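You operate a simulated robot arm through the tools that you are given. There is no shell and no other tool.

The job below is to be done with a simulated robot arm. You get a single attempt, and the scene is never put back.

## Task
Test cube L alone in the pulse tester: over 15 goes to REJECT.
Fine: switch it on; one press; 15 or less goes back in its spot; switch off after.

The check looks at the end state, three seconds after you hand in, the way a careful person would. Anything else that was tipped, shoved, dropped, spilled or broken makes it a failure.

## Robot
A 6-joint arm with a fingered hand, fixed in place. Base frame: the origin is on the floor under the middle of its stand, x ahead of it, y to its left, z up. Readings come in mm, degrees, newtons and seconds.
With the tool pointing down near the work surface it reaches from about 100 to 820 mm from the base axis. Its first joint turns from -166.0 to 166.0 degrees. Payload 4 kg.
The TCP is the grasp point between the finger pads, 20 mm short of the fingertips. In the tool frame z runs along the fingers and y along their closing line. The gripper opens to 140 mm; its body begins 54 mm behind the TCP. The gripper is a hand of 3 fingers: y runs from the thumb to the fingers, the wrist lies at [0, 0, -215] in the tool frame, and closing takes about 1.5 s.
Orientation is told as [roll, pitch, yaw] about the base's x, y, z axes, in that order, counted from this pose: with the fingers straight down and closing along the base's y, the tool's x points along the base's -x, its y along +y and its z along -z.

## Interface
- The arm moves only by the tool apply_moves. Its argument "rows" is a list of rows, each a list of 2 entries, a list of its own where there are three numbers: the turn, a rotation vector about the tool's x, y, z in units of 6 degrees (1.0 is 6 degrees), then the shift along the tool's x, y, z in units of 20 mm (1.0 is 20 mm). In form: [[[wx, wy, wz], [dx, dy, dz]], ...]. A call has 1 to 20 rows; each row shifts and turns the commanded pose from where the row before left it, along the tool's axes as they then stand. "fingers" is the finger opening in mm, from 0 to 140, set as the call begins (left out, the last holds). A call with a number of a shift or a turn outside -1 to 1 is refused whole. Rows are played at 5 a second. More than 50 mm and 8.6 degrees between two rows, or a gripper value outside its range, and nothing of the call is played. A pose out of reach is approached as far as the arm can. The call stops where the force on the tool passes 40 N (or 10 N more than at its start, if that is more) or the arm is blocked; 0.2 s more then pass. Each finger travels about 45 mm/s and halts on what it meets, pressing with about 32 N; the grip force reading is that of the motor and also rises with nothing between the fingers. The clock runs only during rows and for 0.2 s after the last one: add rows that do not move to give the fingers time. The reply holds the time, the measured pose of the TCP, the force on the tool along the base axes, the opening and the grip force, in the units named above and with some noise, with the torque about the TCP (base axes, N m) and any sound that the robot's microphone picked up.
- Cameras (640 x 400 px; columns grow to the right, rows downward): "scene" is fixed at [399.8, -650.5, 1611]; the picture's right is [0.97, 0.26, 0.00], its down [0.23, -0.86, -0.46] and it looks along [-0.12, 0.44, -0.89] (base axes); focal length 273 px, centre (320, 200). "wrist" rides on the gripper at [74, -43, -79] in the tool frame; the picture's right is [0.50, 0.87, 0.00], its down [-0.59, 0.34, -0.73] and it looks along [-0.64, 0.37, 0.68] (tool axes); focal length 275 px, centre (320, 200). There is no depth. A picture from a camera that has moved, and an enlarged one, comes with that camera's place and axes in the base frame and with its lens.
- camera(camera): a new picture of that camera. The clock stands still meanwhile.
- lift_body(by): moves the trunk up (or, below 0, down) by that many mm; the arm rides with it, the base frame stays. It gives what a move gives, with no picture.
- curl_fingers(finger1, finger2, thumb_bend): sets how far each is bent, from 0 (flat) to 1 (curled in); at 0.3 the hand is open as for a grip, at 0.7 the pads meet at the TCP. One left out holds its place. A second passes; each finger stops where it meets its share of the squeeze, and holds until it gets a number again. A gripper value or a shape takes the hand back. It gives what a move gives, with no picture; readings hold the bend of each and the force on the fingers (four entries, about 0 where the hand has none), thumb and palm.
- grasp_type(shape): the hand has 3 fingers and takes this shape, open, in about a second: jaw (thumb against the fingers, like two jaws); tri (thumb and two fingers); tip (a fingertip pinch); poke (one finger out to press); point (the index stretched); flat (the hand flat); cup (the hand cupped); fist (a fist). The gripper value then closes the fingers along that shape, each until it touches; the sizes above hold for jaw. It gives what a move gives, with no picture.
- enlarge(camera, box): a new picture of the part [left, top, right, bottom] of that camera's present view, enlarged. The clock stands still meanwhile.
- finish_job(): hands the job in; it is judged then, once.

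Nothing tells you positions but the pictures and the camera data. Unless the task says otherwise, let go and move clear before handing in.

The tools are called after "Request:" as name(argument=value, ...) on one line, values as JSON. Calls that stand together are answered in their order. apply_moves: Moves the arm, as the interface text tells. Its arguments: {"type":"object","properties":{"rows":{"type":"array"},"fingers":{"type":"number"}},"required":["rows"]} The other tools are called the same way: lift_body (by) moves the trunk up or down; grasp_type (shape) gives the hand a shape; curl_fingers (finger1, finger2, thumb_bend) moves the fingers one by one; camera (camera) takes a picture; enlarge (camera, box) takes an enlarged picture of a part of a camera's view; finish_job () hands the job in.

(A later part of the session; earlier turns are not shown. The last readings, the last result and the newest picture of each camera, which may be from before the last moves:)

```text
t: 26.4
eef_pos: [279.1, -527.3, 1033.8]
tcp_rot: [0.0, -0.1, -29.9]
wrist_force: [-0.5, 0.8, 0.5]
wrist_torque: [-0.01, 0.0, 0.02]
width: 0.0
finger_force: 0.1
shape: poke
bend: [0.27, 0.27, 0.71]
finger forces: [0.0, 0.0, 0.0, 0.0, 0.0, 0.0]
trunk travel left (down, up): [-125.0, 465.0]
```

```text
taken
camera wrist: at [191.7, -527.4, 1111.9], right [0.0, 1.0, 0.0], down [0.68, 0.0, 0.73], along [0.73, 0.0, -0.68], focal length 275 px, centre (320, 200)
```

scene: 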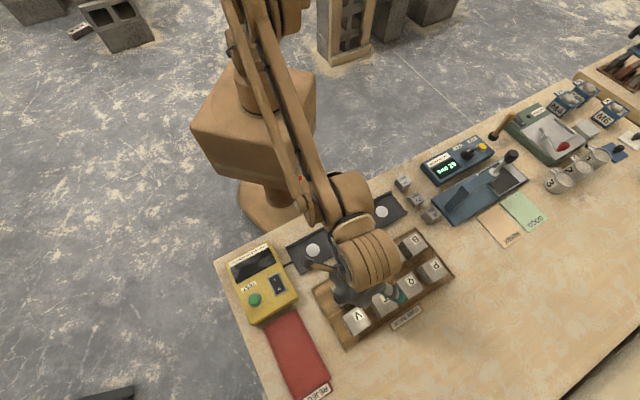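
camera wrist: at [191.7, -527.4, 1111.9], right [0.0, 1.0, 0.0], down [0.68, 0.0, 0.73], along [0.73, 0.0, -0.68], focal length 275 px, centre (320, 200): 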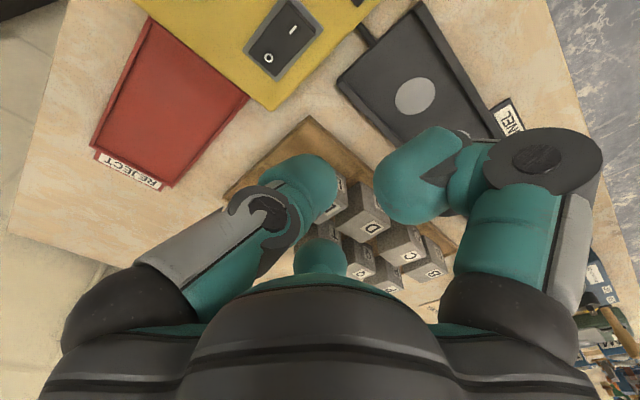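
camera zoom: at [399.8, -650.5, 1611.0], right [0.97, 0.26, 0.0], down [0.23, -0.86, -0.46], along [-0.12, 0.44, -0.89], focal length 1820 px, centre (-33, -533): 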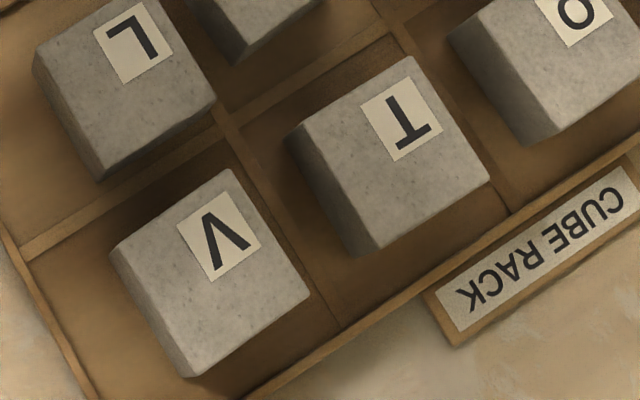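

The gap between L's and T's corners is about 29 mm (x 464 to 493). I'll hover the tip over the middle of it at about (478.5, -531) and check before lowering it a few millimetres.

Request:
apply_moves(rows=[[[0, 0, 0], [-0.8805, 0.5015, 0.1]], [[0, 0, 0], [-0.8805, 0.5015, 0.1]], [[0, 0, 0], [-0.8805, 0.5015, 0.1]], [[0, 0, 0], [-0.8805, 0.5015, 0.4]], [[0, 0, 0], [-0.8805, 0.5015, 0.4]], [[0, 0, 0], [-0.8805, 0.5015, 0.5]], [[0, 0, 0], [-0.8805, 0.5015, 0.5]], [[0, 0, 0], [-0.8805, 0.5015, 0.5]], [[0, 0, 0], [-0.8805, 0.5015, 0.6]], [[0, 0, 0], [-0.8805, 0.5015, 0.565]], [[0, 0, 0], [0, 0, 0]]])

Request:
enlarge(camera="wrist", box=[160, 40, 480, 240])

Request:
enlarge(camera="scene", box=[310, 220, 438, 300])

```text
t: 28.8
eef_pos: [480.9, -528.4, 957.1]
tcp_rot: [0.0, 0.0, -30.0]
wrist_force: [-0.4, 0.1, 0.4]
wrist_torque: [0.02, 0.0, 0.02]
width: 0.2
finger_force: 0.0
shape: poke
bend: [0.27, 0.27, 0.71]
finger forces: [0.0, 0.0, 0.1, 0.0, 0.0, 0.0]
trunk travel left (down, up): [-125.0, 465.0]
```

```text
2.00 times, centred on (320, 140) of wrist
camera zoom: at [394.1, -528.8, 1036.2], right [0.0, 1.0, 0.0], down [0.68, 0.0, 0.73], along [0.73, 0.0, -0.68], focal length 551 px, centre (320, 320)
```

zoom: 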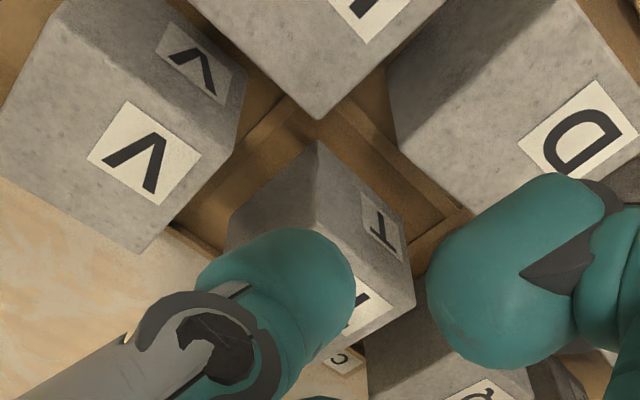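

```text
5.00 times, centred on (374, 260) of scene
camera zoom: at [399.8, -650.5, 1611.0], right [0.97, 0.26, 0.0], down [0.23, -0.86, -0.46], along [-0.12, 0.44, -0.89], focal length 1365 px, centre (50, -100)
```

zoom: 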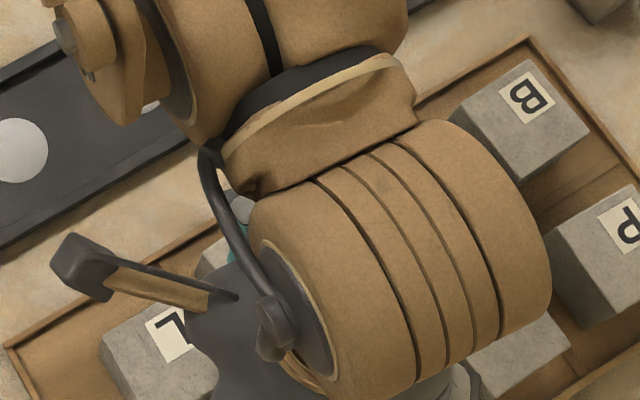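

The gap is clear, with L's corner at x≈463.5 and T's at x≈494. I'll go down with the tip ending about 6 mm below the cube tops, watching the force.

Request:
apply_moves(rows=[[[0, 0, 0], [0, 0, 0.6]], [[0, 0, 0], [0, 0, 0.6]], [[0, 0, 0], [0, 0, 0.5]], [[0, 0, 0], [0, 0, 0]]])

Request:
apply_moves(rows=[[[0, 0, 0], [0, 0, 0.15]], [[0, 0, 0], [0, 0, 0.15]], [[0, 0, 0], [0, 0, 0]]])

Request:
enlarge(camera="wrist", box=[160, 40, 480, 240])

```text
t: 29.8
eef_pos: [480.4, -528.5, 922.0]
tcp_rot: [-0.1, 0.0, -29.9]
wrist_force: [-0.2, 1.0, -0.5]
wrist_torque: [-0.05, 0.02, -0.01]
width: 0.2
finger_force: 0.0
shape: poke
bend: [0.27, 0.27, 0.71]
finger forces: [0.1, 0.1, 0.0, 0.0, 0.0, 0.1]
trunk travel left (down, up): [-125.0, 465.0]
```

```text
t: 30.6
eef_pos: [481.2, -528.0, 917.2]
tcp_rot: [0.1, 0.0, -30.0]
wrist_force: [-0.3, 0.0, -0.2]
wrist_torque: [0.02, 0.02, 0.02]
width: 0.3
finger_force: 0.0
shape: poke
bend: [0.27, 0.27, 0.71]
finger forces: [0.0, 0.0, 0.0, 0.0, 0.0, 0.0]
trunk travel left (down, up): [-125.0, 465.0]
```

```text
2.00 times, centred on (320, 140) of wrist
camera zoom: at [394.6, -528.7, 995.7], right [0.0, 1.0, 0.0], down [0.68, 0.0, 0.73], along [0.73, 0.0, -0.68], focal length 551 px, centre (320, 320)
```

zoom: 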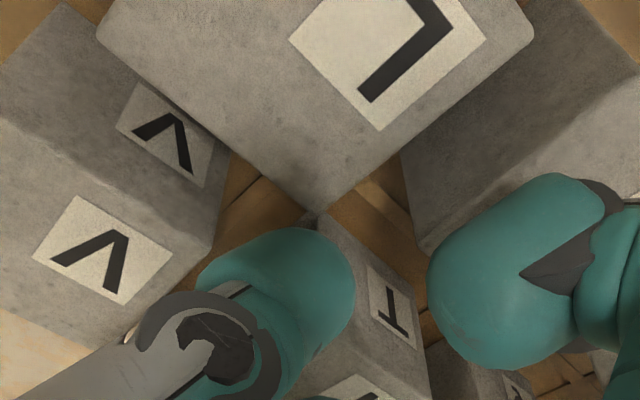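

No contact, and the tip is about 5 mm below the tops. Now I'll nudge L towards -x in 2 mm steps.

Request:
apply_moves(rows=[[[0, 0, 0], [0, 0, 0.05]], [[0, 0, 0], [0.0866, -0.05, 0]], [[0, 0, 0], [0.0866, -0.05, 0]], [[0, 0, 0], [0.0866, -0.05, 0]], [[0, 0, 0], [0.0866, -0.05, 0]], [[0, 0, 0], [0, 0, 0]]])

Request:
enlarge(camera="wrist", box=[160, 0, 480, 200])

```text
t: 32.0
eef_pos: [473.3, -527.7, 916.5]
tcp_rot: [-0.1, 0.0, -29.9]
wrist_force: [2.3, -0.5, 0.0]
wrist_torque: [-0.03, 0.06, -0.01]
width: 0.0
finger_force: 0.0
shape: poke
bend: [0.27, 0.27, 0.71]
finger forces: [0.1, 0.0, 0.0, 0.0, 1.6, 0.0]
trunk travel left (down, up): [-125.0, 465.0]
```

```text
2.00 times, centred on (320, 100) of wrist
camera zoom: at [386.7, -528.7, 995.0], right [0.0, 1.0, 0.0], down [0.68, 0.0, 0.73], along [0.73, 0.0, -0.68], focal length 551 px, centre (320, 400)
```

zoom: 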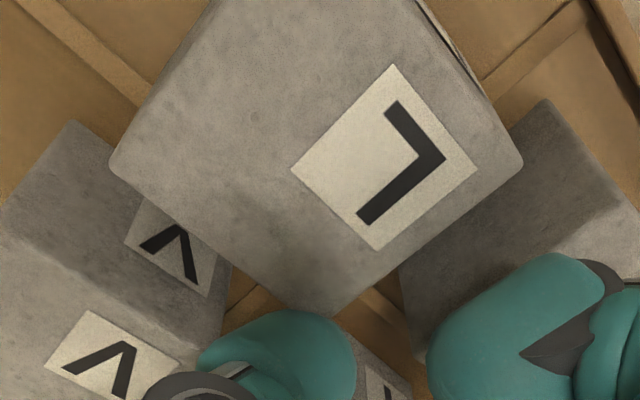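

Contact: a light 2 N with L sliding. I'll keep nudging.

Request:
apply_moves(rows=[[[0, 0, 0], [0.0866, -0.05, 0]], [[0, 0, 0], [0.0866, -0.05, 0]], [[0, 0, 0], [0.0866, -0.05, 0]], [[0, 0, 0], [0.0866, -0.05, 0]], [[0, 0, 0], [0.0866, -0.05, 0]], [[0, 0, 0], [0, 0, 0]]])

Request:
enlarge(camera="wrist", box=[160, 0, 480, 200])

```text
t: 33.4
eef_pos: [463.7, -527.9, 916.0]
tcp_rot: [0.1, 0.0, -30.0]
wrist_force: [1.4, 0.0, 1.7]
wrist_torque: [0.01, 0.01, 0.0]
width: 0.0
finger_force: 0.1
shape: poke
bend: [0.27, 0.27, 0.71]
finger forces: [0.0, 0.1, 0.0, 0.0, 2.2, 0.0]
trunk travel left (down, up): [-125.0, 465.0]
```

```text
2.00 times, centred on (320, 100) of wrist
camera zoom: at [376.8, -528.7, 995.3], right [0.0, 1.0, 0.0], down [0.68, 0.0, 0.73], along [0.73, 0.0, -0.68], focal length 551 px, centre (320, 400)
```

zoom: 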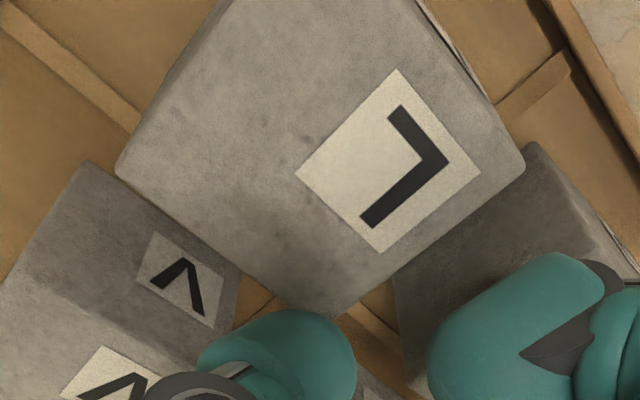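

L follows the finger straight. I'll give it another 12 mm, which stays inside its own cell.

Request:
apply_moves(rows=[[[0, 0, 0], [0.0866, -0.05, 0]], [[0, 0, 0], [0.0866, -0.05, 0]], [[0, 0, 0], [0.0866, -0.05, 0]], [[0, 0, 0], [0.0866, -0.05, 0]], [[0, 0, 0], [0.0866, -0.05, 0]], [[0, 0, 0], [0.0866, -0.05, 0]], [[0, 0, 0], [0, 0, 0]]])

Request:
apply_moves(rows=[[[0, 0, 0], [-0.0866, 0.05, 0]], [[0, 0, 0], [-0.0866, 0.05, 0]], [[0, 0, 0], [0, 0, -0.5]], [[0, 0, 0], [0, 0, -1]], [[0, 0, 0], [0, 0, -1]], [[0, 0, 0], [0, 0, -1]], [[0, 0, 0], [0, 0, 0]]])

Request:
camera(camera="wrist")

```text
t: 35.0
eef_pos: [451.9, -527.8, 916.2]
tcp_rot: [0.0, 0.0, -29.9]
wrist_force: [1.9, 0.1, 0.5]
wrist_torque: [0.0, 0.0, -0.01]
width: 0.2
finger_force: 0.0
shape: poke
bend: [0.27, 0.27, 0.71]
finger forces: [0.0, 0.0, 0.1, 0.0, 1.6, 0.1]
trunk travel left (down, up): [-125.0, 465.0]
```

```text
t: 36.6
eef_pos: [456.5, -529.2, 985.6]
tcp_rot: [0.1, -0.1, -30.0]
wrist_force: [-0.3, 0.6, -0.2]
wrist_torque: [-0.01, -0.02, 0.01]
width: 0.0
finger_force: 0.0
shape: poke
bend: [0.27, 0.27, 0.71]
finger forces: [0.0, 0.1, 0.0, 0.0, 0.0, 0.0]
trunk travel left (down, up): [-125.0, 465.0]
```

```text
taken
camera wrist: at [369.3, -529.3, 1065.1], right [0.0, 1.0, 0.0], down [0.68, 0.0, 0.73], along [0.73, 0.0, -0.68], focal length 275 px, centre (320, 200)
```

wrist: 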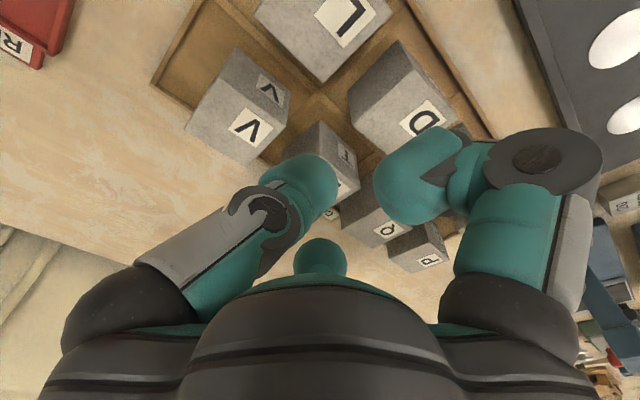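

L is now near (406, -528.5) with room all around it. I'll centre the hand above it, open the digits to a vertical grip (bend 0.42), and check the alignment.

Request:
apply_moves(rows=[[[0, 0, 0], [0.712, -0.4, -0.5]], [[0, 0, 0], [0.712, -0.4, -0.5]], [[0, 0, 0], [0.712, -0.4, 0]], [[0, 0, 0], [0, 0, 0]]])

Request:
curl_fingers(finger1=0.42, finger2=0.42, thumb_bend=0.42)

Request:
camera(camera="wrist")

Request:
enlarge(camera="wrist", box=[160, 0, 480, 200])

```text
t: 37.6
eef_pos: [405.9, -528.6, 1006.0]
tcp_rot: [0.0, -0.1, -30.0]
wrist_force: [0.3, 0.2, -0.6]
wrist_torque: [0.0, -0.05, -0.02]
width: 0.1
finger_force: 0.2
shape: poke
bend: [0.27, 0.27, 0.71]
finger forces: [0.0, 0.0, 0.0, 0.1, 0.0, 0.0]
trunk travel left (down, up): [-125.0, 465.0]
```

```text
t: 38.6
eef_pos: [407.1, -528.5, 1005.8]
tcp_rot: [0.0, 0.0, -30.0]
wrist_force: [-0.4, 0.4, 0.1]
wrist_torque: [-0.03, 0.01, -0.01]
width: 88.4
finger_force: 0.0
shape: fingers
bend: [0.42, 0.42, 0.42]
finger forces: [0.0, 0.0, 0.1, 0.0, 0.0, 0.0]
trunk travel left (down, up): [-125.0, 465.0]
```

```text
taken
camera wrist: at [319.9, -528.0, 1084.9], right [0.0, 1.0, 0.0], down [0.68, 0.0, 0.73], along [0.73, 0.0, -0.68], focal length 275 px, centre (320, 200)
```

wrist: 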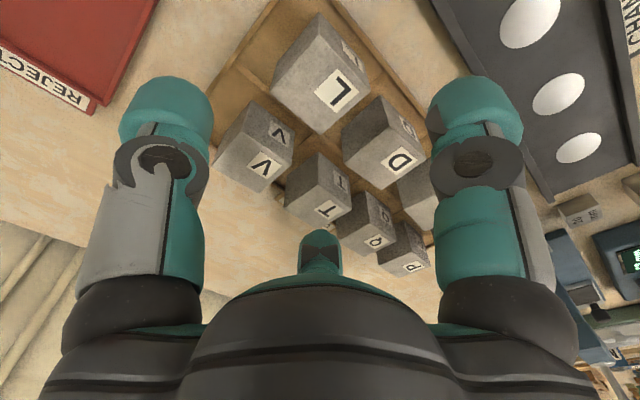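

```text
2.00 times, centred on (320, 100) of wrist
camera zoom: at [319.9, -528.0, 1084.9], right [0.0, 1.0, 0.0], down [0.68, 0.0, 0.73], along [0.73, 0.0, -0.68], focal length 551 px, centre (320, 400)
```

zoom: 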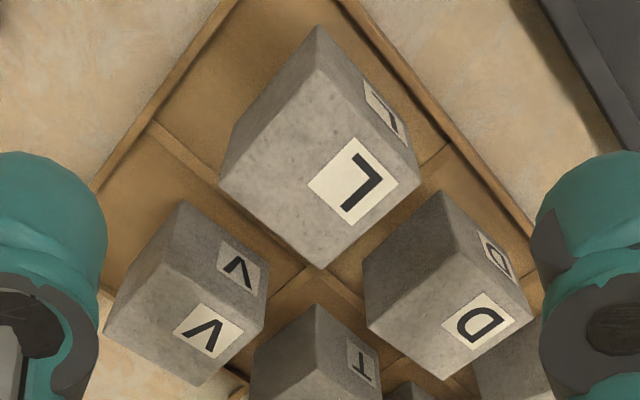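

The hand is centred on L within about 2 mm. I'll tuck finger 2 in a little, shift slightly away from D, and lower in stages.

Request:
curl_fingers(finger2=0.46)

Request:
apply_moves(rows=[[[0, 0, 0], [-0.137, -0.037, 0]], [[0, 0, 0], [0, 0, 0.9]], [[0, 0, 0], [0, 0, 0.9]], [[0, 0, 0], [0, 0, 0.9]], [[0, 0, 0], [0, 0, 0.6]], [[0, 0, 0], [0, 0, 0]]])

Request:
camera(camera="wrist")

Request:
enlarge(camera="scene", box=[290, 210, 450, 310])

```text
t: 39.6
eef_pos: [407.1, -527.8, 1006.3]
tcp_rot: [0.1, 0.1, -30.0]
wrist_force: [-0.6, 0.8, 0.0]
wrist_torque: [-0.03, -0.01, -0.01]
width: 88.7
finger_force: 0.1
shape: fingers
bend: [0.42, 0.46, 0.42]
finger forces: [0.0, 0.0, 0.1, 0.0, 0.0, 0.1]
trunk travel left (down, up): [-125.0, 465.0]
```

```text
t: 41.0
eef_pos: [407.7, -529.9, 939.6]
tcp_rot: [0.1, 0.0, -30.0]
wrist_force: [0.3, -0.4, 0.4]
wrist_torque: [0.02, -0.04, 0.01]
width: 88.8
finger_force: 0.0
shape: fingers
bend: [0.42, 0.46, 0.42]
finger forces: [0.0, 0.0, 0.0, 0.1, 0.1, 0.1]
trunk travel left (down, up): [-125.0, 465.0]
```

```text
taken
camera wrist: at [321.9, -530.1, 1019.0], right [0.0, 1.0, 0.0], down [0.68, 0.0, 0.73], along [0.73, 0.0, -0.68], focal length 275 px, centre (320, 200)
```

wrist: 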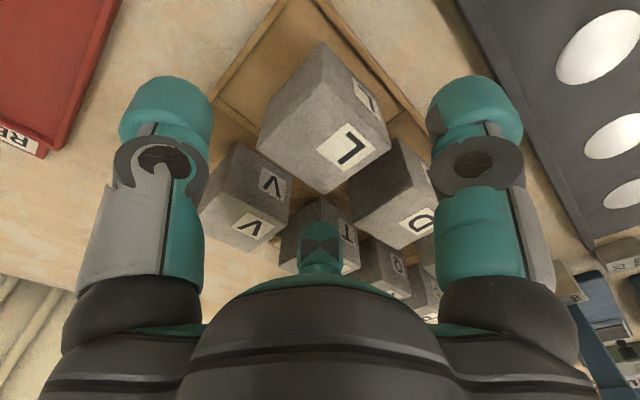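

```text
4.00 times, centred on (370, 260) of scene
camera zoom: at [399.8, -650.5, 1611.0], right [0.97, 0.26, 0.0], down [0.23, -0.86, -0.46], along [-0.12, 0.44, -0.89], focal length 1092 px, centre (120, -40)
```

zoom: 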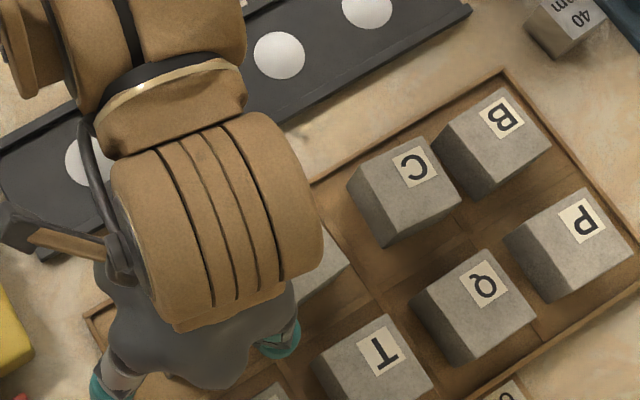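

The tips are just above the cube tops with clear gaps. I'll descend in small steps, watching for contact.

Request:
apply_moves(rows=[[[0, 0, 0], [0, 0, 0.25]], [[0, 0, 0], [0, 0, 0.25]], [[0, 0, 0], [0, 0, 0.25]], [[0, 0, 0], [0, 0, 0.25]], [[0, 0, 0], [0, 0, 0]]])

Request:
camera(camera="wrist")

```text
t: 42.2
eef_pos: [408.6, -529.6, 921.1]
tcp_rot: [0.0, 0.0, -29.9]
wrist_force: [-0.6, -0.2, -0.3]
wrist_torque: [0.01, -0.03, -0.01]
width: 88.7
finger_force: 0.1
shape: fingers
bend: [0.42, 0.46, 0.42]
finger forces: [0.0, 0.1, 0.0, 0.0, 0.0, 0.0]
trunk travel left (down, up): [-125.0, 465.0]
```

```text
taken
camera wrist: at [322.0, -530.0, 999.2], right [0.0, 1.0, 0.0], down [0.68, 0.0, 0.73], along [0.73, 0.0, -0.68], focal length 275 px, centre (320, 200)
```

wrist: 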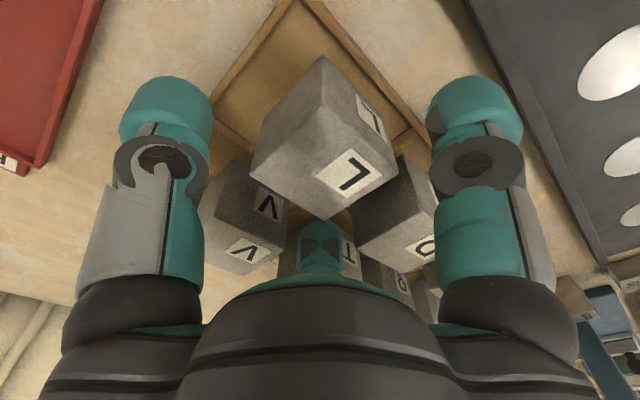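

Request:
apply_moves(rows=[[[0, 0, 0], [0, 0, 0.2]], [[0, 0, 0], [0, 0, 0.2]], [[0, 0, 0], [0, 0, 0.2]], [[0, 0, 0], [0, 0, 0.2]], [[0, 0, 0], [0, 0, 0]]])

Request:
camera(camera="wrist")

```text
t: 43.4
eef_pos: [408.5, -530.8, 903.2]
tcp_rot: [0.0, 0.0, -30.0]
wrist_force: [0.3, -0.1, 0.0]
wrist_torque: [-0.01, -0.02, 0.01]
width: 88.7
finger_force: 0.0
shape: fingers
bend: [0.42, 0.46, 0.42]
finger forces: [0.0, 0.0, 0.1, 0.0, 0.0, 0.0]
trunk travel left (down, up): [-125.0, 465.0]
```

```text
taken
camera wrist: at [322.1, -530.2, 982.7], right [0.0, 1.0, 0.0], down [0.68, 0.0, 0.73], along [0.73, 0.0, -0.68], focal length 275 px, centre (320, 200)
```

wrist: 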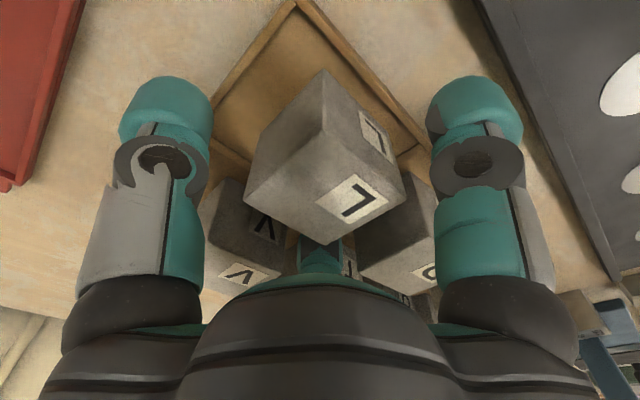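

The digits surround L without touching anything. Closing them now.

Request:
curl_fingers(finger1=0.66, finger2=0.66, thumb_bend=0.66)

Request:
camera(camera="wrist")

```text
t: 44.4
eef_pos: [409.8, -530.4, 903.9]
tcp_rot: [0.0, 0.1, -30.0]
wrist_force: [0.3, 0.5, 0.6]
wrist_torque: [0.0, -0.01, -0.02]
width: 52.6
finger_force: 23.5
shape: fingers
bend: [0.53, 0.56, 0.56]
finger forces: [13.4, 11.6, 0.0, 0.1, 21.1, 0.1]
trunk travel left (down, up): [-125.0, 465.0]
```

```text
taken
camera wrist: at [322.3, -530.4, 982.7], right [0.0, 1.0, 0.0], down [0.68, 0.0, 0.73], along [0.73, 0.0, -0.68], focal length 275 px, centre (320, 200)
```

wrist: 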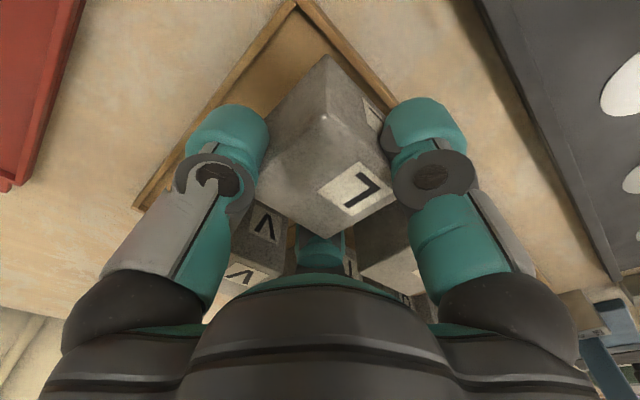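

L is held (13, 12 and 21 N on the digits). I'll lift slowly and check that it comes along.

Request:
apply_moves(rows=[[[0, 0, 0], [0, 0, -0.2]], [[0, 0, 0], [0, 0, -0.3]], [[0, 0, 0], [0, 0, -0.3]], [[0, 0, 0], [0, 0, 0]]])

Request:
camera(camera="wrist")

```text
t: 45.4
eef_pos: [408.9, -529.6, 920.8]
tcp_rot: [0.0, 0.0, -30.0]
wrist_force: [-0.3, 0.8, -2.0]
wrist_torque: [0.0, -0.03, -0.01]
width: 52.7
finger_force: 23.2
shape: fingers
bend: [0.53, 0.56, 0.56]
finger forces: [13.4, 11.6, 0.1, 0.0, 21.1, 0.0]
trunk travel left (down, up): [-125.0, 465.0]
```

```text
taken
camera wrist: at [322.0, -530.7, 998.9], right [0.0, 1.0, 0.0], down [0.68, 0.0, 0.73], along [0.73, 0.0, -0.68], focal length 275 px, centre (320, 200)
```

wrist: 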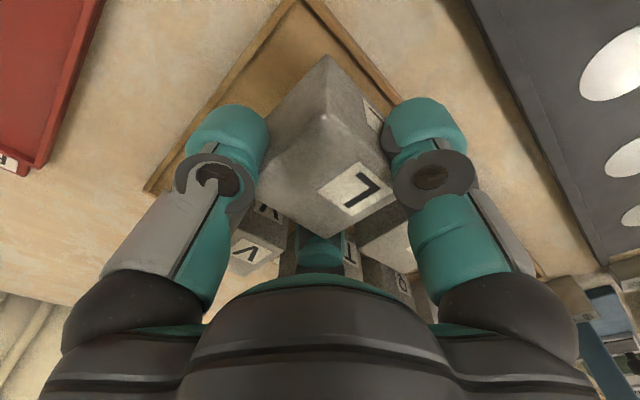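

L lifts cleanly. I'll enlarge to see how it sits in the grip so I can place it square on a channel disc.

Request:
enlarge(camera="wrist", box=[200, 40, 456, 200])

Request:
enlarge(camera="wrist", box=[200, 120, 456, 280])

```text
2.50 times, centred on (328, 120) of wrist
camera zoom: at [322.0, -530.7, 998.9], right [0.0, 1.0, 0.0], down [0.68, 0.0, 0.73], along [0.73, 0.0, -0.68], focal length 688 px, centre (300, 400)
```

zoom: 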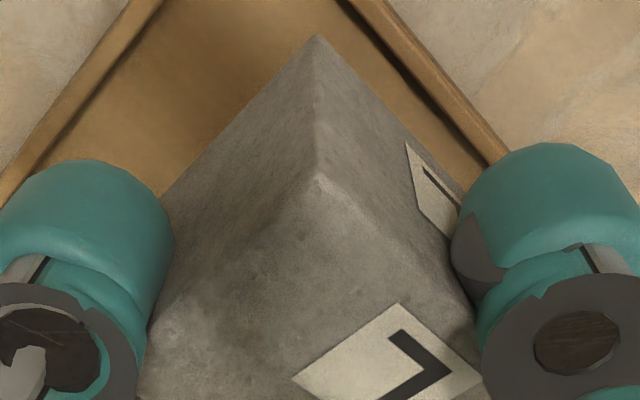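

```text
2.50 times, centred on (328, 200) of wrist
camera zoom: at [322.0, -530.7, 998.9], right [0.0, 1.0, 0.0], down [0.68, 0.0, 0.73], along [0.73, 0.0, -0.68], focal length 688 px, centre (300, 200)
```

zoom: 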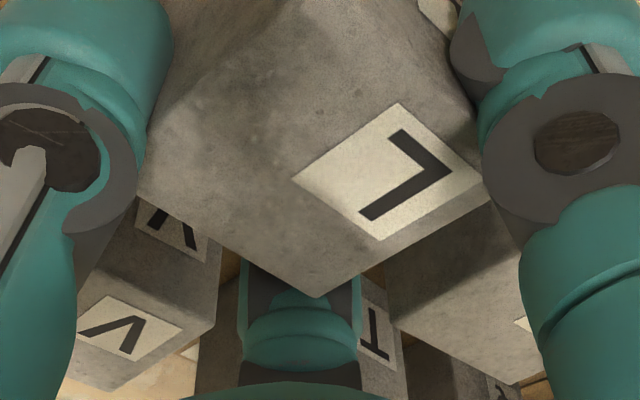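

L sits upright and square, with its centre about (-5.5, +2.5) mm from the TCP. I'll carry it up and over to the second disc, near (378, -379), and look before lowering.

Request:
apply_moves(rows=[[[0, 0, 0], [0, 0, -0.8125]], [[0, 0, 0], [0, 0, -0.8125]], [[0, 0, 0], [0, 0, -0.8125]], [[0, 0, 0], [0, 0, -0.8125]], [[0, 0, 0], [0.596, 0.733, 0]], [[0, 0, 0], [0.596, 0.733, 0]], [[0, 0, 0], [0.596, 0.733, 0]], [[0, 0, 0], [0.596, 0.733, 0]], [[0, 0, 0], [0.596, 0.733, 0]], [[0, 0, 0], [0.596, 0.733, 0]], [[0, 0, 0], [0.596, 0.733, 0]], [[0, 0, 0], [0.596, 0.733, 0]], [[0, 0, 0], [0, 0, 0]]])

Request:
camera(camera="wrist")

Request:
camera(camera="scene")

```text
t: 48.2
eef_pos: [385.7, -380.8, 985.7]
tcp_rot: [0.1, -0.1, -30.0]
wrist_force: [-0.6, -0.1, -2.1]
wrist_torque: [-0.02, -0.05, -0.02]
width: 52.4
finger_force: 23.4
shape: fingers
bend: [0.53, 0.56, 0.57]
finger forces: [14.1, 11.3, 0.0, 0.1, 20.6, 0.0]
trunk travel left (down, up): [-125.0, 465.0]
```

```text
taken
camera wrist: at [298.4, -380.2, 1064.0], right [0.0, 1.0, 0.0], down [0.68, 0.0, 0.73], along [0.73, 0.0, -0.68], focal length 275 px, centre (320, 200)
```

wrist: 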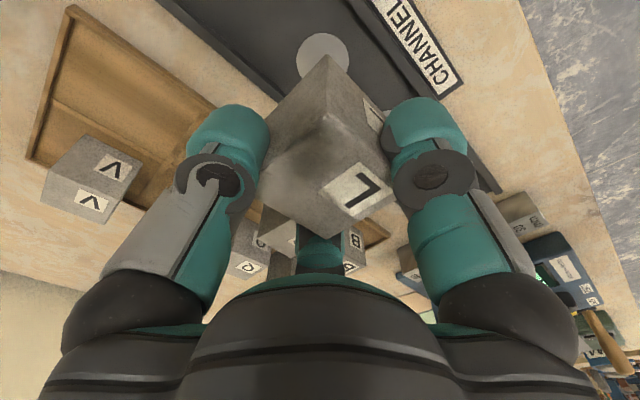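

```text
taken
```

scene: 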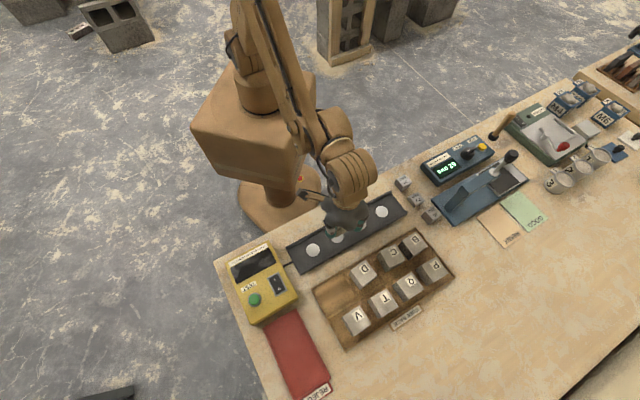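

Disc 2 is right under L. I'll lower it, taking the last millimetres slowly until the channel floor carries it.

Request:
apply_moves(rows=[[[0, 0, 0], [0, 0, 0.8]], [[0, 0, 0], [0, 0, 0.8]], [[0, 0, 0], [0, 0, 0.8]], [[0, 0, 0], [0, 0, 0.6]], [[0, 0, 0], [0, 0, 0.4]], [[0, 0, 0], [0, 0, 0.2]], [[0, 0, 0], [0, 0, 0]]])

Request:
camera(camera="wrist")

```text
t: 49.8
eef_pos: [385.1, -381.6, 912.2]
tcp_rot: [0.0, -0.1, -30.1]
wrist_force: [-0.5, 0.2, -3.7]
wrist_torque: [0.0, 0.01, 0.01]
width: 52.5
finger_force: 22.9
shape: fingers
bend: [0.53, 0.56, 0.57]
finger forces: [14.5, 11.1, 0.1, 0.1, 20.1, 0.1]
trunk travel left (down, up): [-125.0, 465.0]
```

```text
taken
camera wrist: at [298.3, -381.4, 991.5], right [0.0, 1.0, 0.0], down [0.68, 0.0, 0.73], along [0.73, 0.0, -0.68], focal length 275 px, centre (320, 200)
```

wrist: 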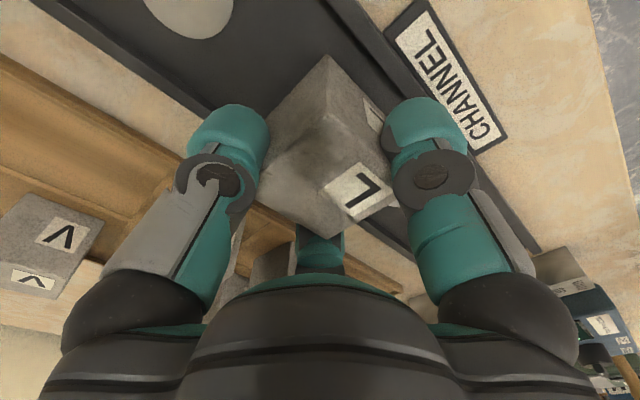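

Request:
apply_moves(rows=[[[0, 0, 0], [0, 0, 0.1]], [[0, 0, 0], [0, 0, 0.1]], [[0, 0, 0], [0, 0, 0]]])

Request:
apply_moves(rows=[[[0, 0, 0], [0, 0, 0.075]], [[0, 0, 0], [0, 0, 0]]])

Request:
apply_moves(rows=[[[0, 0, 0], [0, 0, 0.05]], [[0, 0, 0], [0, 0, 0]]])

```text
t: 50.6
eef_pos: [384.8, -381.2, 909.5]
tcp_rot: [0.0, -0.1, -30.0]
wrist_force: [-0.2, -0.3, -2.8]
wrist_torque: [0.04, -0.05, 0.0]
width: 52.5
finger_force: 23.0
shape: fingers
bend: [0.53, 0.56, 0.57]
finger forces: [14.5, 11.0, 0.0, 0.1, 20.1, 0.0]
trunk travel left (down, up): [-125.0, 465.0]
```

```text
t: 51.2
eef_pos: [385.5, -380.1, 906.7]
tcp_rot: [0.0, 0.1, -30.0]
wrist_force: [0.4, -0.5, -3.4]
wrist_torque: [-0.04, -0.05, 0.01]
width: 52.4
finger_force: 23.3
shape: fingers
bend: [0.53, 0.56, 0.57]
finger forces: [14.5, 10.9, 0.0, 0.1, 20.1, 0.1]
trunk travel left (down, up): [-125.0, 465.0]
```

```text
t: 51.8
eef_pos: [384.1, -381.6, 904.9]
tcp_rot: [0.0, -0.1, -29.9]
wrist_force: [0.1, 0.0, -2.3]
wrist_torque: [-0.01, -0.01, -0.02]
width: 52.3
finger_force: 23.5
shape: fingers
bend: [0.53, 0.56, 0.57]
finger forces: [14.6, 11.0, 0.1, 0.0, 20.2, 0.0]
trunk travel left (down, up): [-125.0, 465.0]
```

Still hanging freely, so I'll go on in 1 to 1.5 mm steps.

Request:
apply_moves(rows=[[[0, 0, 0], [0, 0, 0.06]], [[0, 0, 0], [0, 0, 0]]])

Request:
apply_moves(rows=[[[0, 0, 0], [0, 0, 0.05]], [[0, 0, 0], [0, 0, 0]]])

```text
t: 52.4
eef_pos: [384.4, -380.0, 904.6]
tcp_rot: [0.0, -0.1, -30.1]
wrist_force: [0.0, -0.5, -3.2]
wrist_torque: [-0.02, -0.02, 0.02]
width: 52.6
finger_force: 23.5
shape: fingers
bend: [0.53, 0.56, 0.57]
finger forces: [14.5, 11.0, 0.0, 0.1, 20.1, 0.0]
trunk travel left (down, up): [-125.0, 465.0]
```

```text
t: 53.0
eef_pos: [384.5, -380.5, 904.7]
tcp_rot: [0.0, -0.1, -29.8]
wrist_force: [1.5, -0.7, 4.0]
wrist_torque: [-0.14, 0.08, 0.04]
width: 52.1
finger_force: 22.9
shape: fingers
bend: [0.53, 0.56, 0.57]
finger forces: [14.5, 11.1, 0.1, 0.0, 20.6, 0.1]
trunk travel left (down, up): [-125.0, 465.0]
```

L is on the channel floor (the force flipped to +4 N). I'll open the digits gently and look.

Request:
curl_fingers(finger1=0.44, finger2=0.44, thumb_bend=0.44)

Request:
camera(camera="wrist")

```text
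t: 54.0
eef_pos: [384.2, -380.3, 903.6]
tcp_rot: [0.0, -0.2, -30.0]
wrist_force: [0.0, 0.2, -0.8]
wrist_torque: [0.02, 0.04, 0.03]
width: 82.1
finger_force: 0.1
shape: fingers
bend: [0.44, 0.44, 0.44]
finger forces: [0.0, 0.0, 0.1, 0.0, 0.0, 0.0]
trunk travel left (down, up): [-125.0, 465.0]
```

```text
taken
camera wrist: at [298.2, -380.7, 982.9], right [0.0, 1.0, 0.0], down [0.68, 0.0, 0.73], along [0.73, 0.0, -0.68], focal length 275 px, centre (320, 200)
```

wrist: 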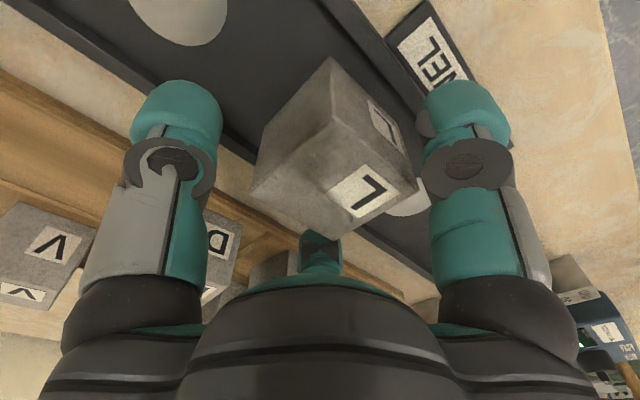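

L stands released on the disc. I'll rise straight up and check its position from above.

Request:
apply_moves(rows=[[[0, 0, 0], [0, 0, -0.5]], [[0, 0, 0], [0, 0, -1]], [[0, 0, 0], [0, 0, -1]], [[0, 0, 0], [0, 0, -1]], [[0, 0, 0], [0, 0, -1]], [[0, 0, 0], [0, 0, -1]], [[0, 0, 0], [0, 0, 0]]])

Request:
enlarge(camera="wrist", box=[160, 0, 480, 200])

Request:
enlarge(camera="scene", box=[280, 190, 440, 310])

```text
t: 55.6
eef_pos: [383.7, -381.1, 1013.7]
tcp_rot: [0.0, 0.0, -30.0]
wrist_force: [0.7, -0.5, -0.1]
wrist_torque: [0.0, 0.0, -0.01]
width: 82.4
finger_force: 0.0
shape: fingers
bend: [0.44, 0.44, 0.44]
finger forces: [0.0, 0.0, 0.0, 0.1, 0.1, 0.0]
trunk travel left (down, up): [-125.0, 465.0]
```

```text
2.00 times, centred on (320, 100) of wrist
camera zoom: at [297.7, -381.0, 1093.0], right [0.0, 1.0, 0.0], down [0.68, 0.0, 0.73], along [0.73, 0.0, -0.68], focal length 551 px, centre (320, 400)
```

zoom: 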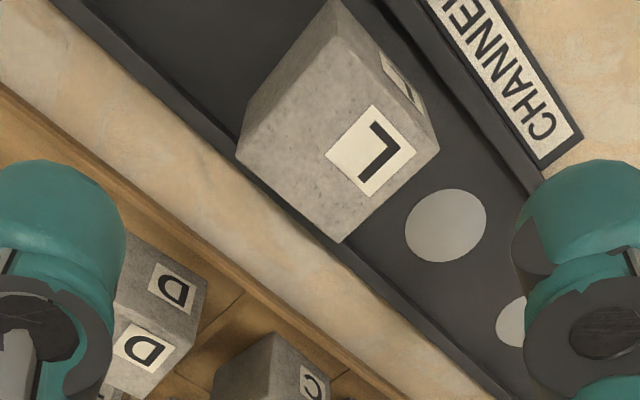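

```text
3.33 times, centred on (360, 250) of scene
camera zoom: at [399.8, -650.5, 1611.0], right [0.97, 0.26, 0.0], down [0.23, -0.86, -0.46], along [-0.12, 0.44, -0.89], focal length 910 px, centre (187, 33)
```

zoom: 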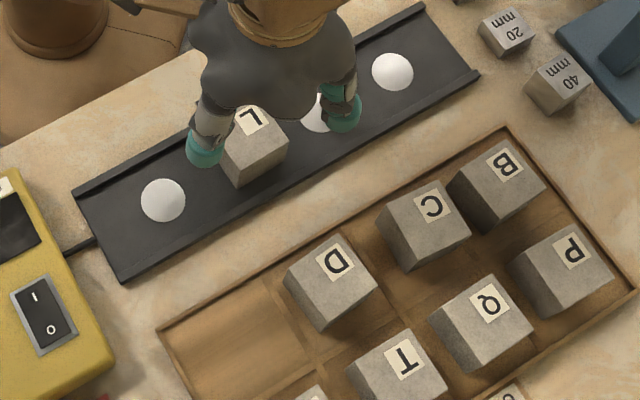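

L stands on disc 2, centred near (378, -375.5), and the other cubes are undisturbed. Next I'll hover the poke fingertip over the "I" end of the switch, which triangulates to about (250, -545, 897).

Request:
grasp_type(shape="poke")

Request:
apply_moves(rows=[[[0, 0, 0], [0.147, -0.934, 0]], [[0, 0, 0], [0.147, -0.934, 0]], [[0, 0, 0], [0.147, -0.934, 0]], [[0, 0, 0], [0.147, -0.934, 0]], [[0, 0, 0], [0.147, -0.934, 0]], [[0, 0, 0], [0.147, -0.934, 0]], [[0, 0, 0], [0.147, -0.934, 0.5]], [[0, 0, 0], [0.147, -0.934, 0.5]], [[0, 0, 0], [0.147, -0.934, 0.5]], [[0, 0, 0], [0.147, -0.934, 0.6]], [[0, 0, 0], [0.147, -0.934, 0.6]], [[0, 0, 0], [0, 0, 0]]])

Request:
camera(camera="wrist")

Request:
enlarge(camera="scene", box=[200, 220, 360, 340])

```text
t: 56.5
eef_pos: [384.7, -381.3, 1014.3]
tcp_rot: [0.1, -0.1, -30.0]
wrist_force: [0.3, 0.6, 0.1]
wrist_torque: [-0.01, 0.0, 0.0]
width: 0.1
finger_force: 0.0
shape: poke
bend: [0.28, 0.28, 0.72]
finger forces: [0.0, 0.0, 0.0, 0.1, 0.0, 0.1]
trunk travel left (down, up): [-125.0, 465.0]
```

```text
t: 59.1
eef_pos: [255.5, -542.8, 959.2]
tcp_rot: [0.0, 0.0, -29.9]
wrist_force: [-0.3, -0.4, -0.6]
wrist_torque: [0.01, 0.0, 0.02]
width: 0.0
finger_force: 0.0
shape: poke
bend: [0.28, 0.28, 0.71]
finger forces: [0.0, 0.1, 0.0, 0.1, 0.0, 0.0]
trunk travel left (down, up): [-125.0, 465.0]
```

```text
taken
camera wrist: at [167.4, -543.2, 1038.7], right [0.0, 1.0, 0.0], down [0.68, 0.0, 0.74], along [0.74, 0.0, -0.68], focal length 275 px, centre (320, 200)
```

wrist: 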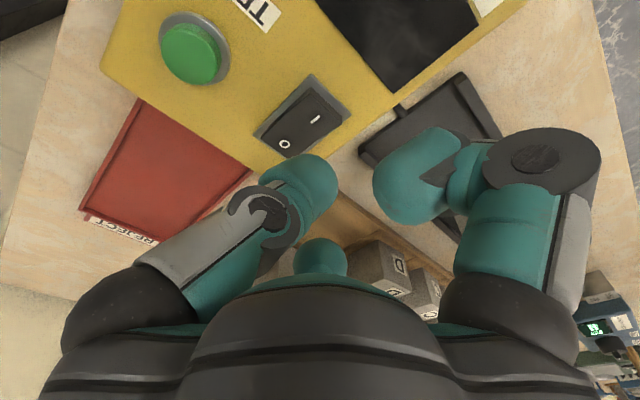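

```text
3.33 times, centred on (280, 280) of scene
camera zoom: at [399.8, -650.5, 1611.0], right [0.97, 0.26, 0.0], down [0.23, -0.86, -0.46], along [-0.12, 0.44, -0.89], focal length 910 px, centre (453, -67)
```

zoom: 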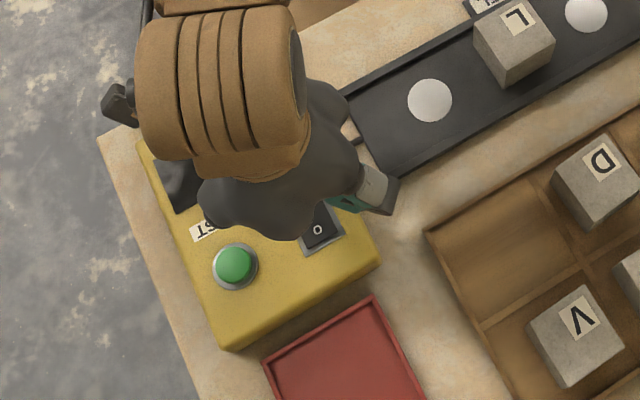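

The "I" mark lies at about (251.5, -545.5), just under the tip. I'll shift slightly towards the switch's end and lower in small steps.

Request:
apply_moves(rows=[[[0, 0, 0], [0.158, 0.024, 0]], [[0, 0, 0], [0, 0, 0.5]], [[0, 0, 0], [0, 0, 0.5]], [[0, 0, 0], [0, 0, 0.5]], [[0, 0, 0], [0, 0, 0]]])

Request:
enlarge(camera="wrist", box=[140, 0, 460, 200])

```text
t: 60.3
eef_pos: [251.8, -540.9, 930.4]
tcp_rot: [0.0, -0.1, -30.0]
wrist_force: [-0.1, 0.7, 0.1]
wrist_torque: [0.02, 0.03, 0.0]
width: 0.0
finger_force: 0.0
shape: poke
bend: [0.28, 0.28, 0.71]
finger forces: [0.1, 0.0, 0.1, 0.0, 0.1, 0.0]
trunk travel left (down, up): [-125.0, 465.0]
```

```text
2.00 times, centred on (300, 100) of wrist
camera zoom: at [164.9, -541.1, 1008.7], right [0.0, 1.0, 0.0], down [0.68, 0.0, 0.73], along [0.73, 0.0, -0.68], focal length 551 px, centre (360, 400)
```

zoom: 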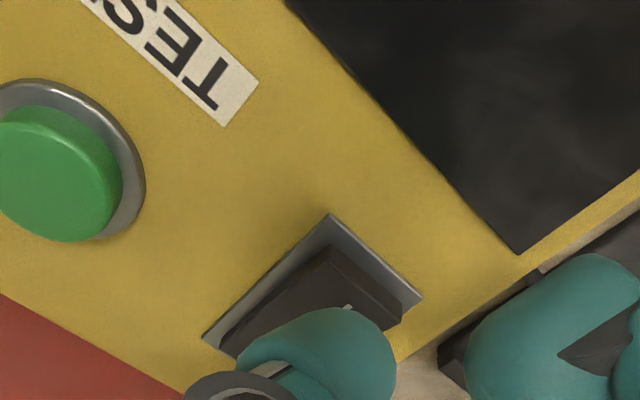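

The tip is right above the "I" mark. I'll move 3 mm further to the end and press down in small steps.

Request:
apply_moves(rows=[[[0, 0, 0], [0.137, 0.037, 0]], [[0, 0, 0], [0, 0, 0.2]], [[0, 0, 0], [0, 0, 0.1]], [[0, 0, 0], [0, 0, 0]]])

Request:
apply_moves(rows=[[[0, 0, 0], [0, 0, 0.1]], [[0, 0, 0], [0, 0, 0]]])

Request:
apply_moves(rows=[[[0, 0, 0], [0, 0, 0.1]], [[0, 0, 0], [0, 0, 0]]])

```text
t: 61.3
eef_pos: [250.9, -539.3, 924.9]
tcp_rot: [0.0, 0.0, -30.0]
wrist_force: [0.6, 0.3, -0.2]
wrist_torque: [0.0, -0.02, 0.0]
width: 0.0
finger_force: 0.1
shape: poke
bend: [0.28, 0.28, 0.71]
finger forces: [0.0, 0.0, 0.0, 0.1, 0.0, 0.1]
trunk travel left (down, up): [-125.0, 465.0]
```

```text
t: 61.9
eef_pos: [248.0, -539.8, 921.9]
tcp_rot: [0.0, -0.1, -29.9]
wrist_force: [0.4, -0.5, -0.4]
wrist_torque: [0.01, 0.0, 0.01]
width: 0.0
finger_force: 0.0
shape: poke
bend: [0.28, 0.28, 0.71]
finger forces: [0.0, 0.0, 0.0, 0.0, 0.0, 0.0]
trunk travel left (down, up): [-125.0, 465.0]
```

```text
t: 62.5
eef_pos: [249.6, -538.8, 919.4]
tcp_rot: [-0.1, -0.1, -30.0]
wrist_force: [0.4, 1.1, 0.2]
wrist_torque: [0.01, -0.01, -0.05]
width: 0.1
finger_force: 0.1
shape: poke
bend: [0.28, 0.28, 0.71]
finger forces: [0.0, 0.0, 0.0, 0.0, 0.0, 0.1]
trunk travel left (down, up): [-125.0, 465.0]
```

Request:
apply_moves(rows=[[[0, 0, 0], [0, 0, 0.1]], [[0, 0, 0], [0, 0, 0]]])

Request:
apply_moves(rows=[[[0, 0, 0], [0, 0, 0.1]], [[0, 0, 0], [0, 0, 0]]])

Request:
enlarge(camera="wrist", box=[140, 0, 460, 200])

```text
t: 63.1
eef_pos: [249.7, -538.0, 918.7]
tcp_rot: [0.0, -0.1, -30.0]
wrist_force: [0.2, -0.3, 0.0]
wrist_torque: [-0.02, 0.0, 0.02]
width: 0.1
finger_force: 0.1
shape: poke
bend: [0.28, 0.28, 0.71]
finger forces: [0.0, 0.0, 0.1, 0.1, 0.0, 0.1]
trunk travel left (down, up): [-125.0, 465.0]
```

```text
t: 63.7
eef_pos: [249.5, -538.9, 916.7]
tcp_rot: [-0.1, -0.1, -30.0]
wrist_force: [-0.5, -0.4, 0.7]
wrist_torque: [0.01, 0.02, 0.03]
width: 0.0
finger_force: 0.1
shape: poke
bend: [0.28, 0.28, 0.71]
finger forces: [0.1, 0.0, 0.0, 0.0, 0.6, 0.1]
trunk travel left (down, up): [-125.0, 465.0]
```

```text
2.00 times, centred on (300, 100) of wrist
camera zoom: at [163.0, -539.0, 994.8], right [0.0, 1.0, 0.0], down [0.68, 0.0, 0.74], along [0.74, 0.0, -0.68], focal length 551 px, centre (360, 400)
```

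zoom: 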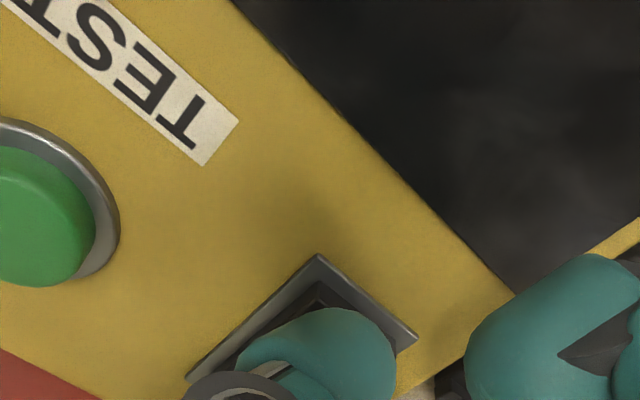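

There is light contact beginning (0.6 N on the thumb). I'll press on gently.

Request:
apply_moves(rows=[[[0, 0, 0], [0, 0, 0.08]], [[0, 0, 0], [0, 0, 0]]])

Request:
apply_moves(rows=[[[0, 0, 0], [0, 0, 0.08]], [[0, 0, 0], [0, 0, 0]]])

Request:
enlarge(camera="wrist", box=[140, 0, 460, 200])

```text
t: 64.3
eef_pos: [249.8, -539.2, 913.6]
tcp_rot: [-0.1, -0.1, -29.9]
wrist_force: [0.1, -0.1, -0.6]
wrist_torque: [-0.02, -0.03, 0.01]
width: 0.1
finger_force: 0.0
shape: poke
bend: [0.28, 0.28, 0.71]
finger forces: [0.0, 0.1, 0.1, 0.0, 0.1, 0.0]
trunk travel left (down, up): [-125.0, 465.0]
```

```text
t: 64.9
eef_pos: [249.4, -539.3, 913.5]
tcp_rot: [0.0, -0.1, -29.9]
wrist_force: [0.6, -2.1, 7.3]
wrist_torque: [-0.07, -0.01, -0.03]
width: 0.0
finger_force: 0.0
shape: poke
bend: [0.28, 0.28, 0.71]
finger forces: [0.0, 0.1, 0.1, 0.0, 7.6, 0.0]
trunk travel left (down, up): [-125.0, 465.0]
```

```text
2.00 times, centred on (300, 100) of wrist
camera zoom: at [163.0, -538.8, 992.1], right [0.0, 1.0, 0.0], down [0.68, 0.0, 0.74], along [0.74, 0.0, -0.68], focal length 551 px, centre (360, 400)
```

zoom: 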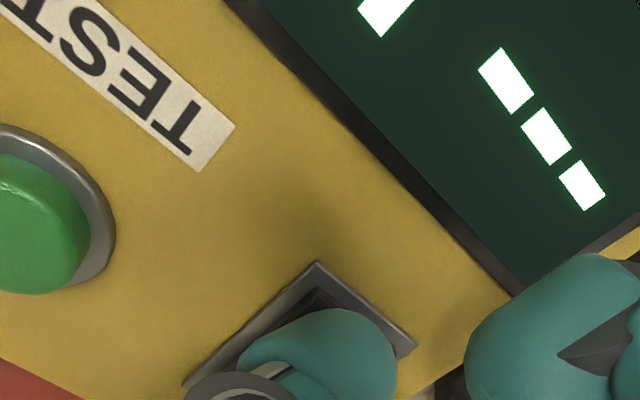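

The display lit up, so the tester is on. I'll lift off and look at the display and the switch.

Request:
apply_moves(rows=[[[0, 0, 0], [0, 0, -0.3]], [[0, 0, 0], [0, 0, -0.8]], [[0, 0, 0], [0, 0, -0.8]], [[0, 0, 0], [0, 0, -0.8]], [[0, 0, 0], [0, 0, 0]]])

Request:
camera(camera="wrist")

Request:
enlarge(camera="wrist", box=[120, 0, 376, 160])

Request:
enlarge(camera="scene", box=[210, 230, 306, 330])

```text
t: 66.1
eef_pos: [251.4, -538.6, 967.4]
tcp_rot: [0.1, -0.1, -29.9]
wrist_force: [-0.3, 1.0, -0.4]
wrist_torque: [0.02, -0.01, 0.03]
width: 0.0
finger_force: 0.1
shape: poke
bend: [0.28, 0.28, 0.71]
finger forces: [0.0, 0.0, 0.0, 0.0, 0.0, 0.1]
trunk travel left (down, up): [-125.0, 465.0]
```

```text
taken
camera wrist: at [163.7, -538.8, 1046.0], right [0.0, 1.0, 0.0], down [0.68, 0.0, 0.73], along [0.73, 0.0, -0.68], focal length 275 px, centre (320, 200)
```

wrist: 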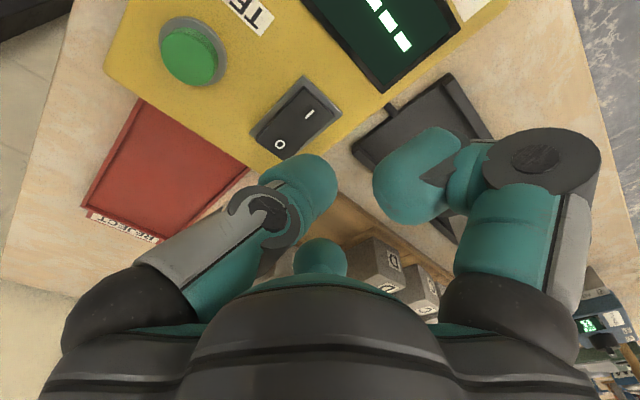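

```text
2.50 times, centred on (248, 80) of wrist
camera zoom: at [163.7, -538.8, 1046.0], right [0.0, 1.0, 0.0], down [0.68, 0.0, 0.73], along [0.73, 0.0, -0.68], focal length 688 px, centre (500, 500)
```

zoom: 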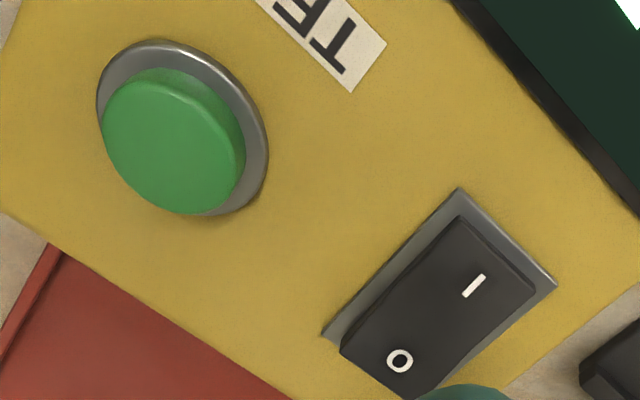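

```text
4.00 times, centred on (258, 280) of scene
camera zoom: at [399.8, -650.5, 1611.0], right [0.97, 0.26, 0.0], down [0.23, -0.86, -0.46], along [-0.12, 0.44, -0.89], focal length 1092 px, centre (568, -120)
```

zoom: 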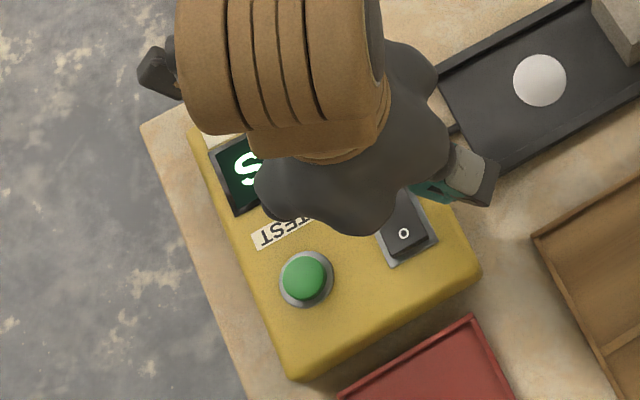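

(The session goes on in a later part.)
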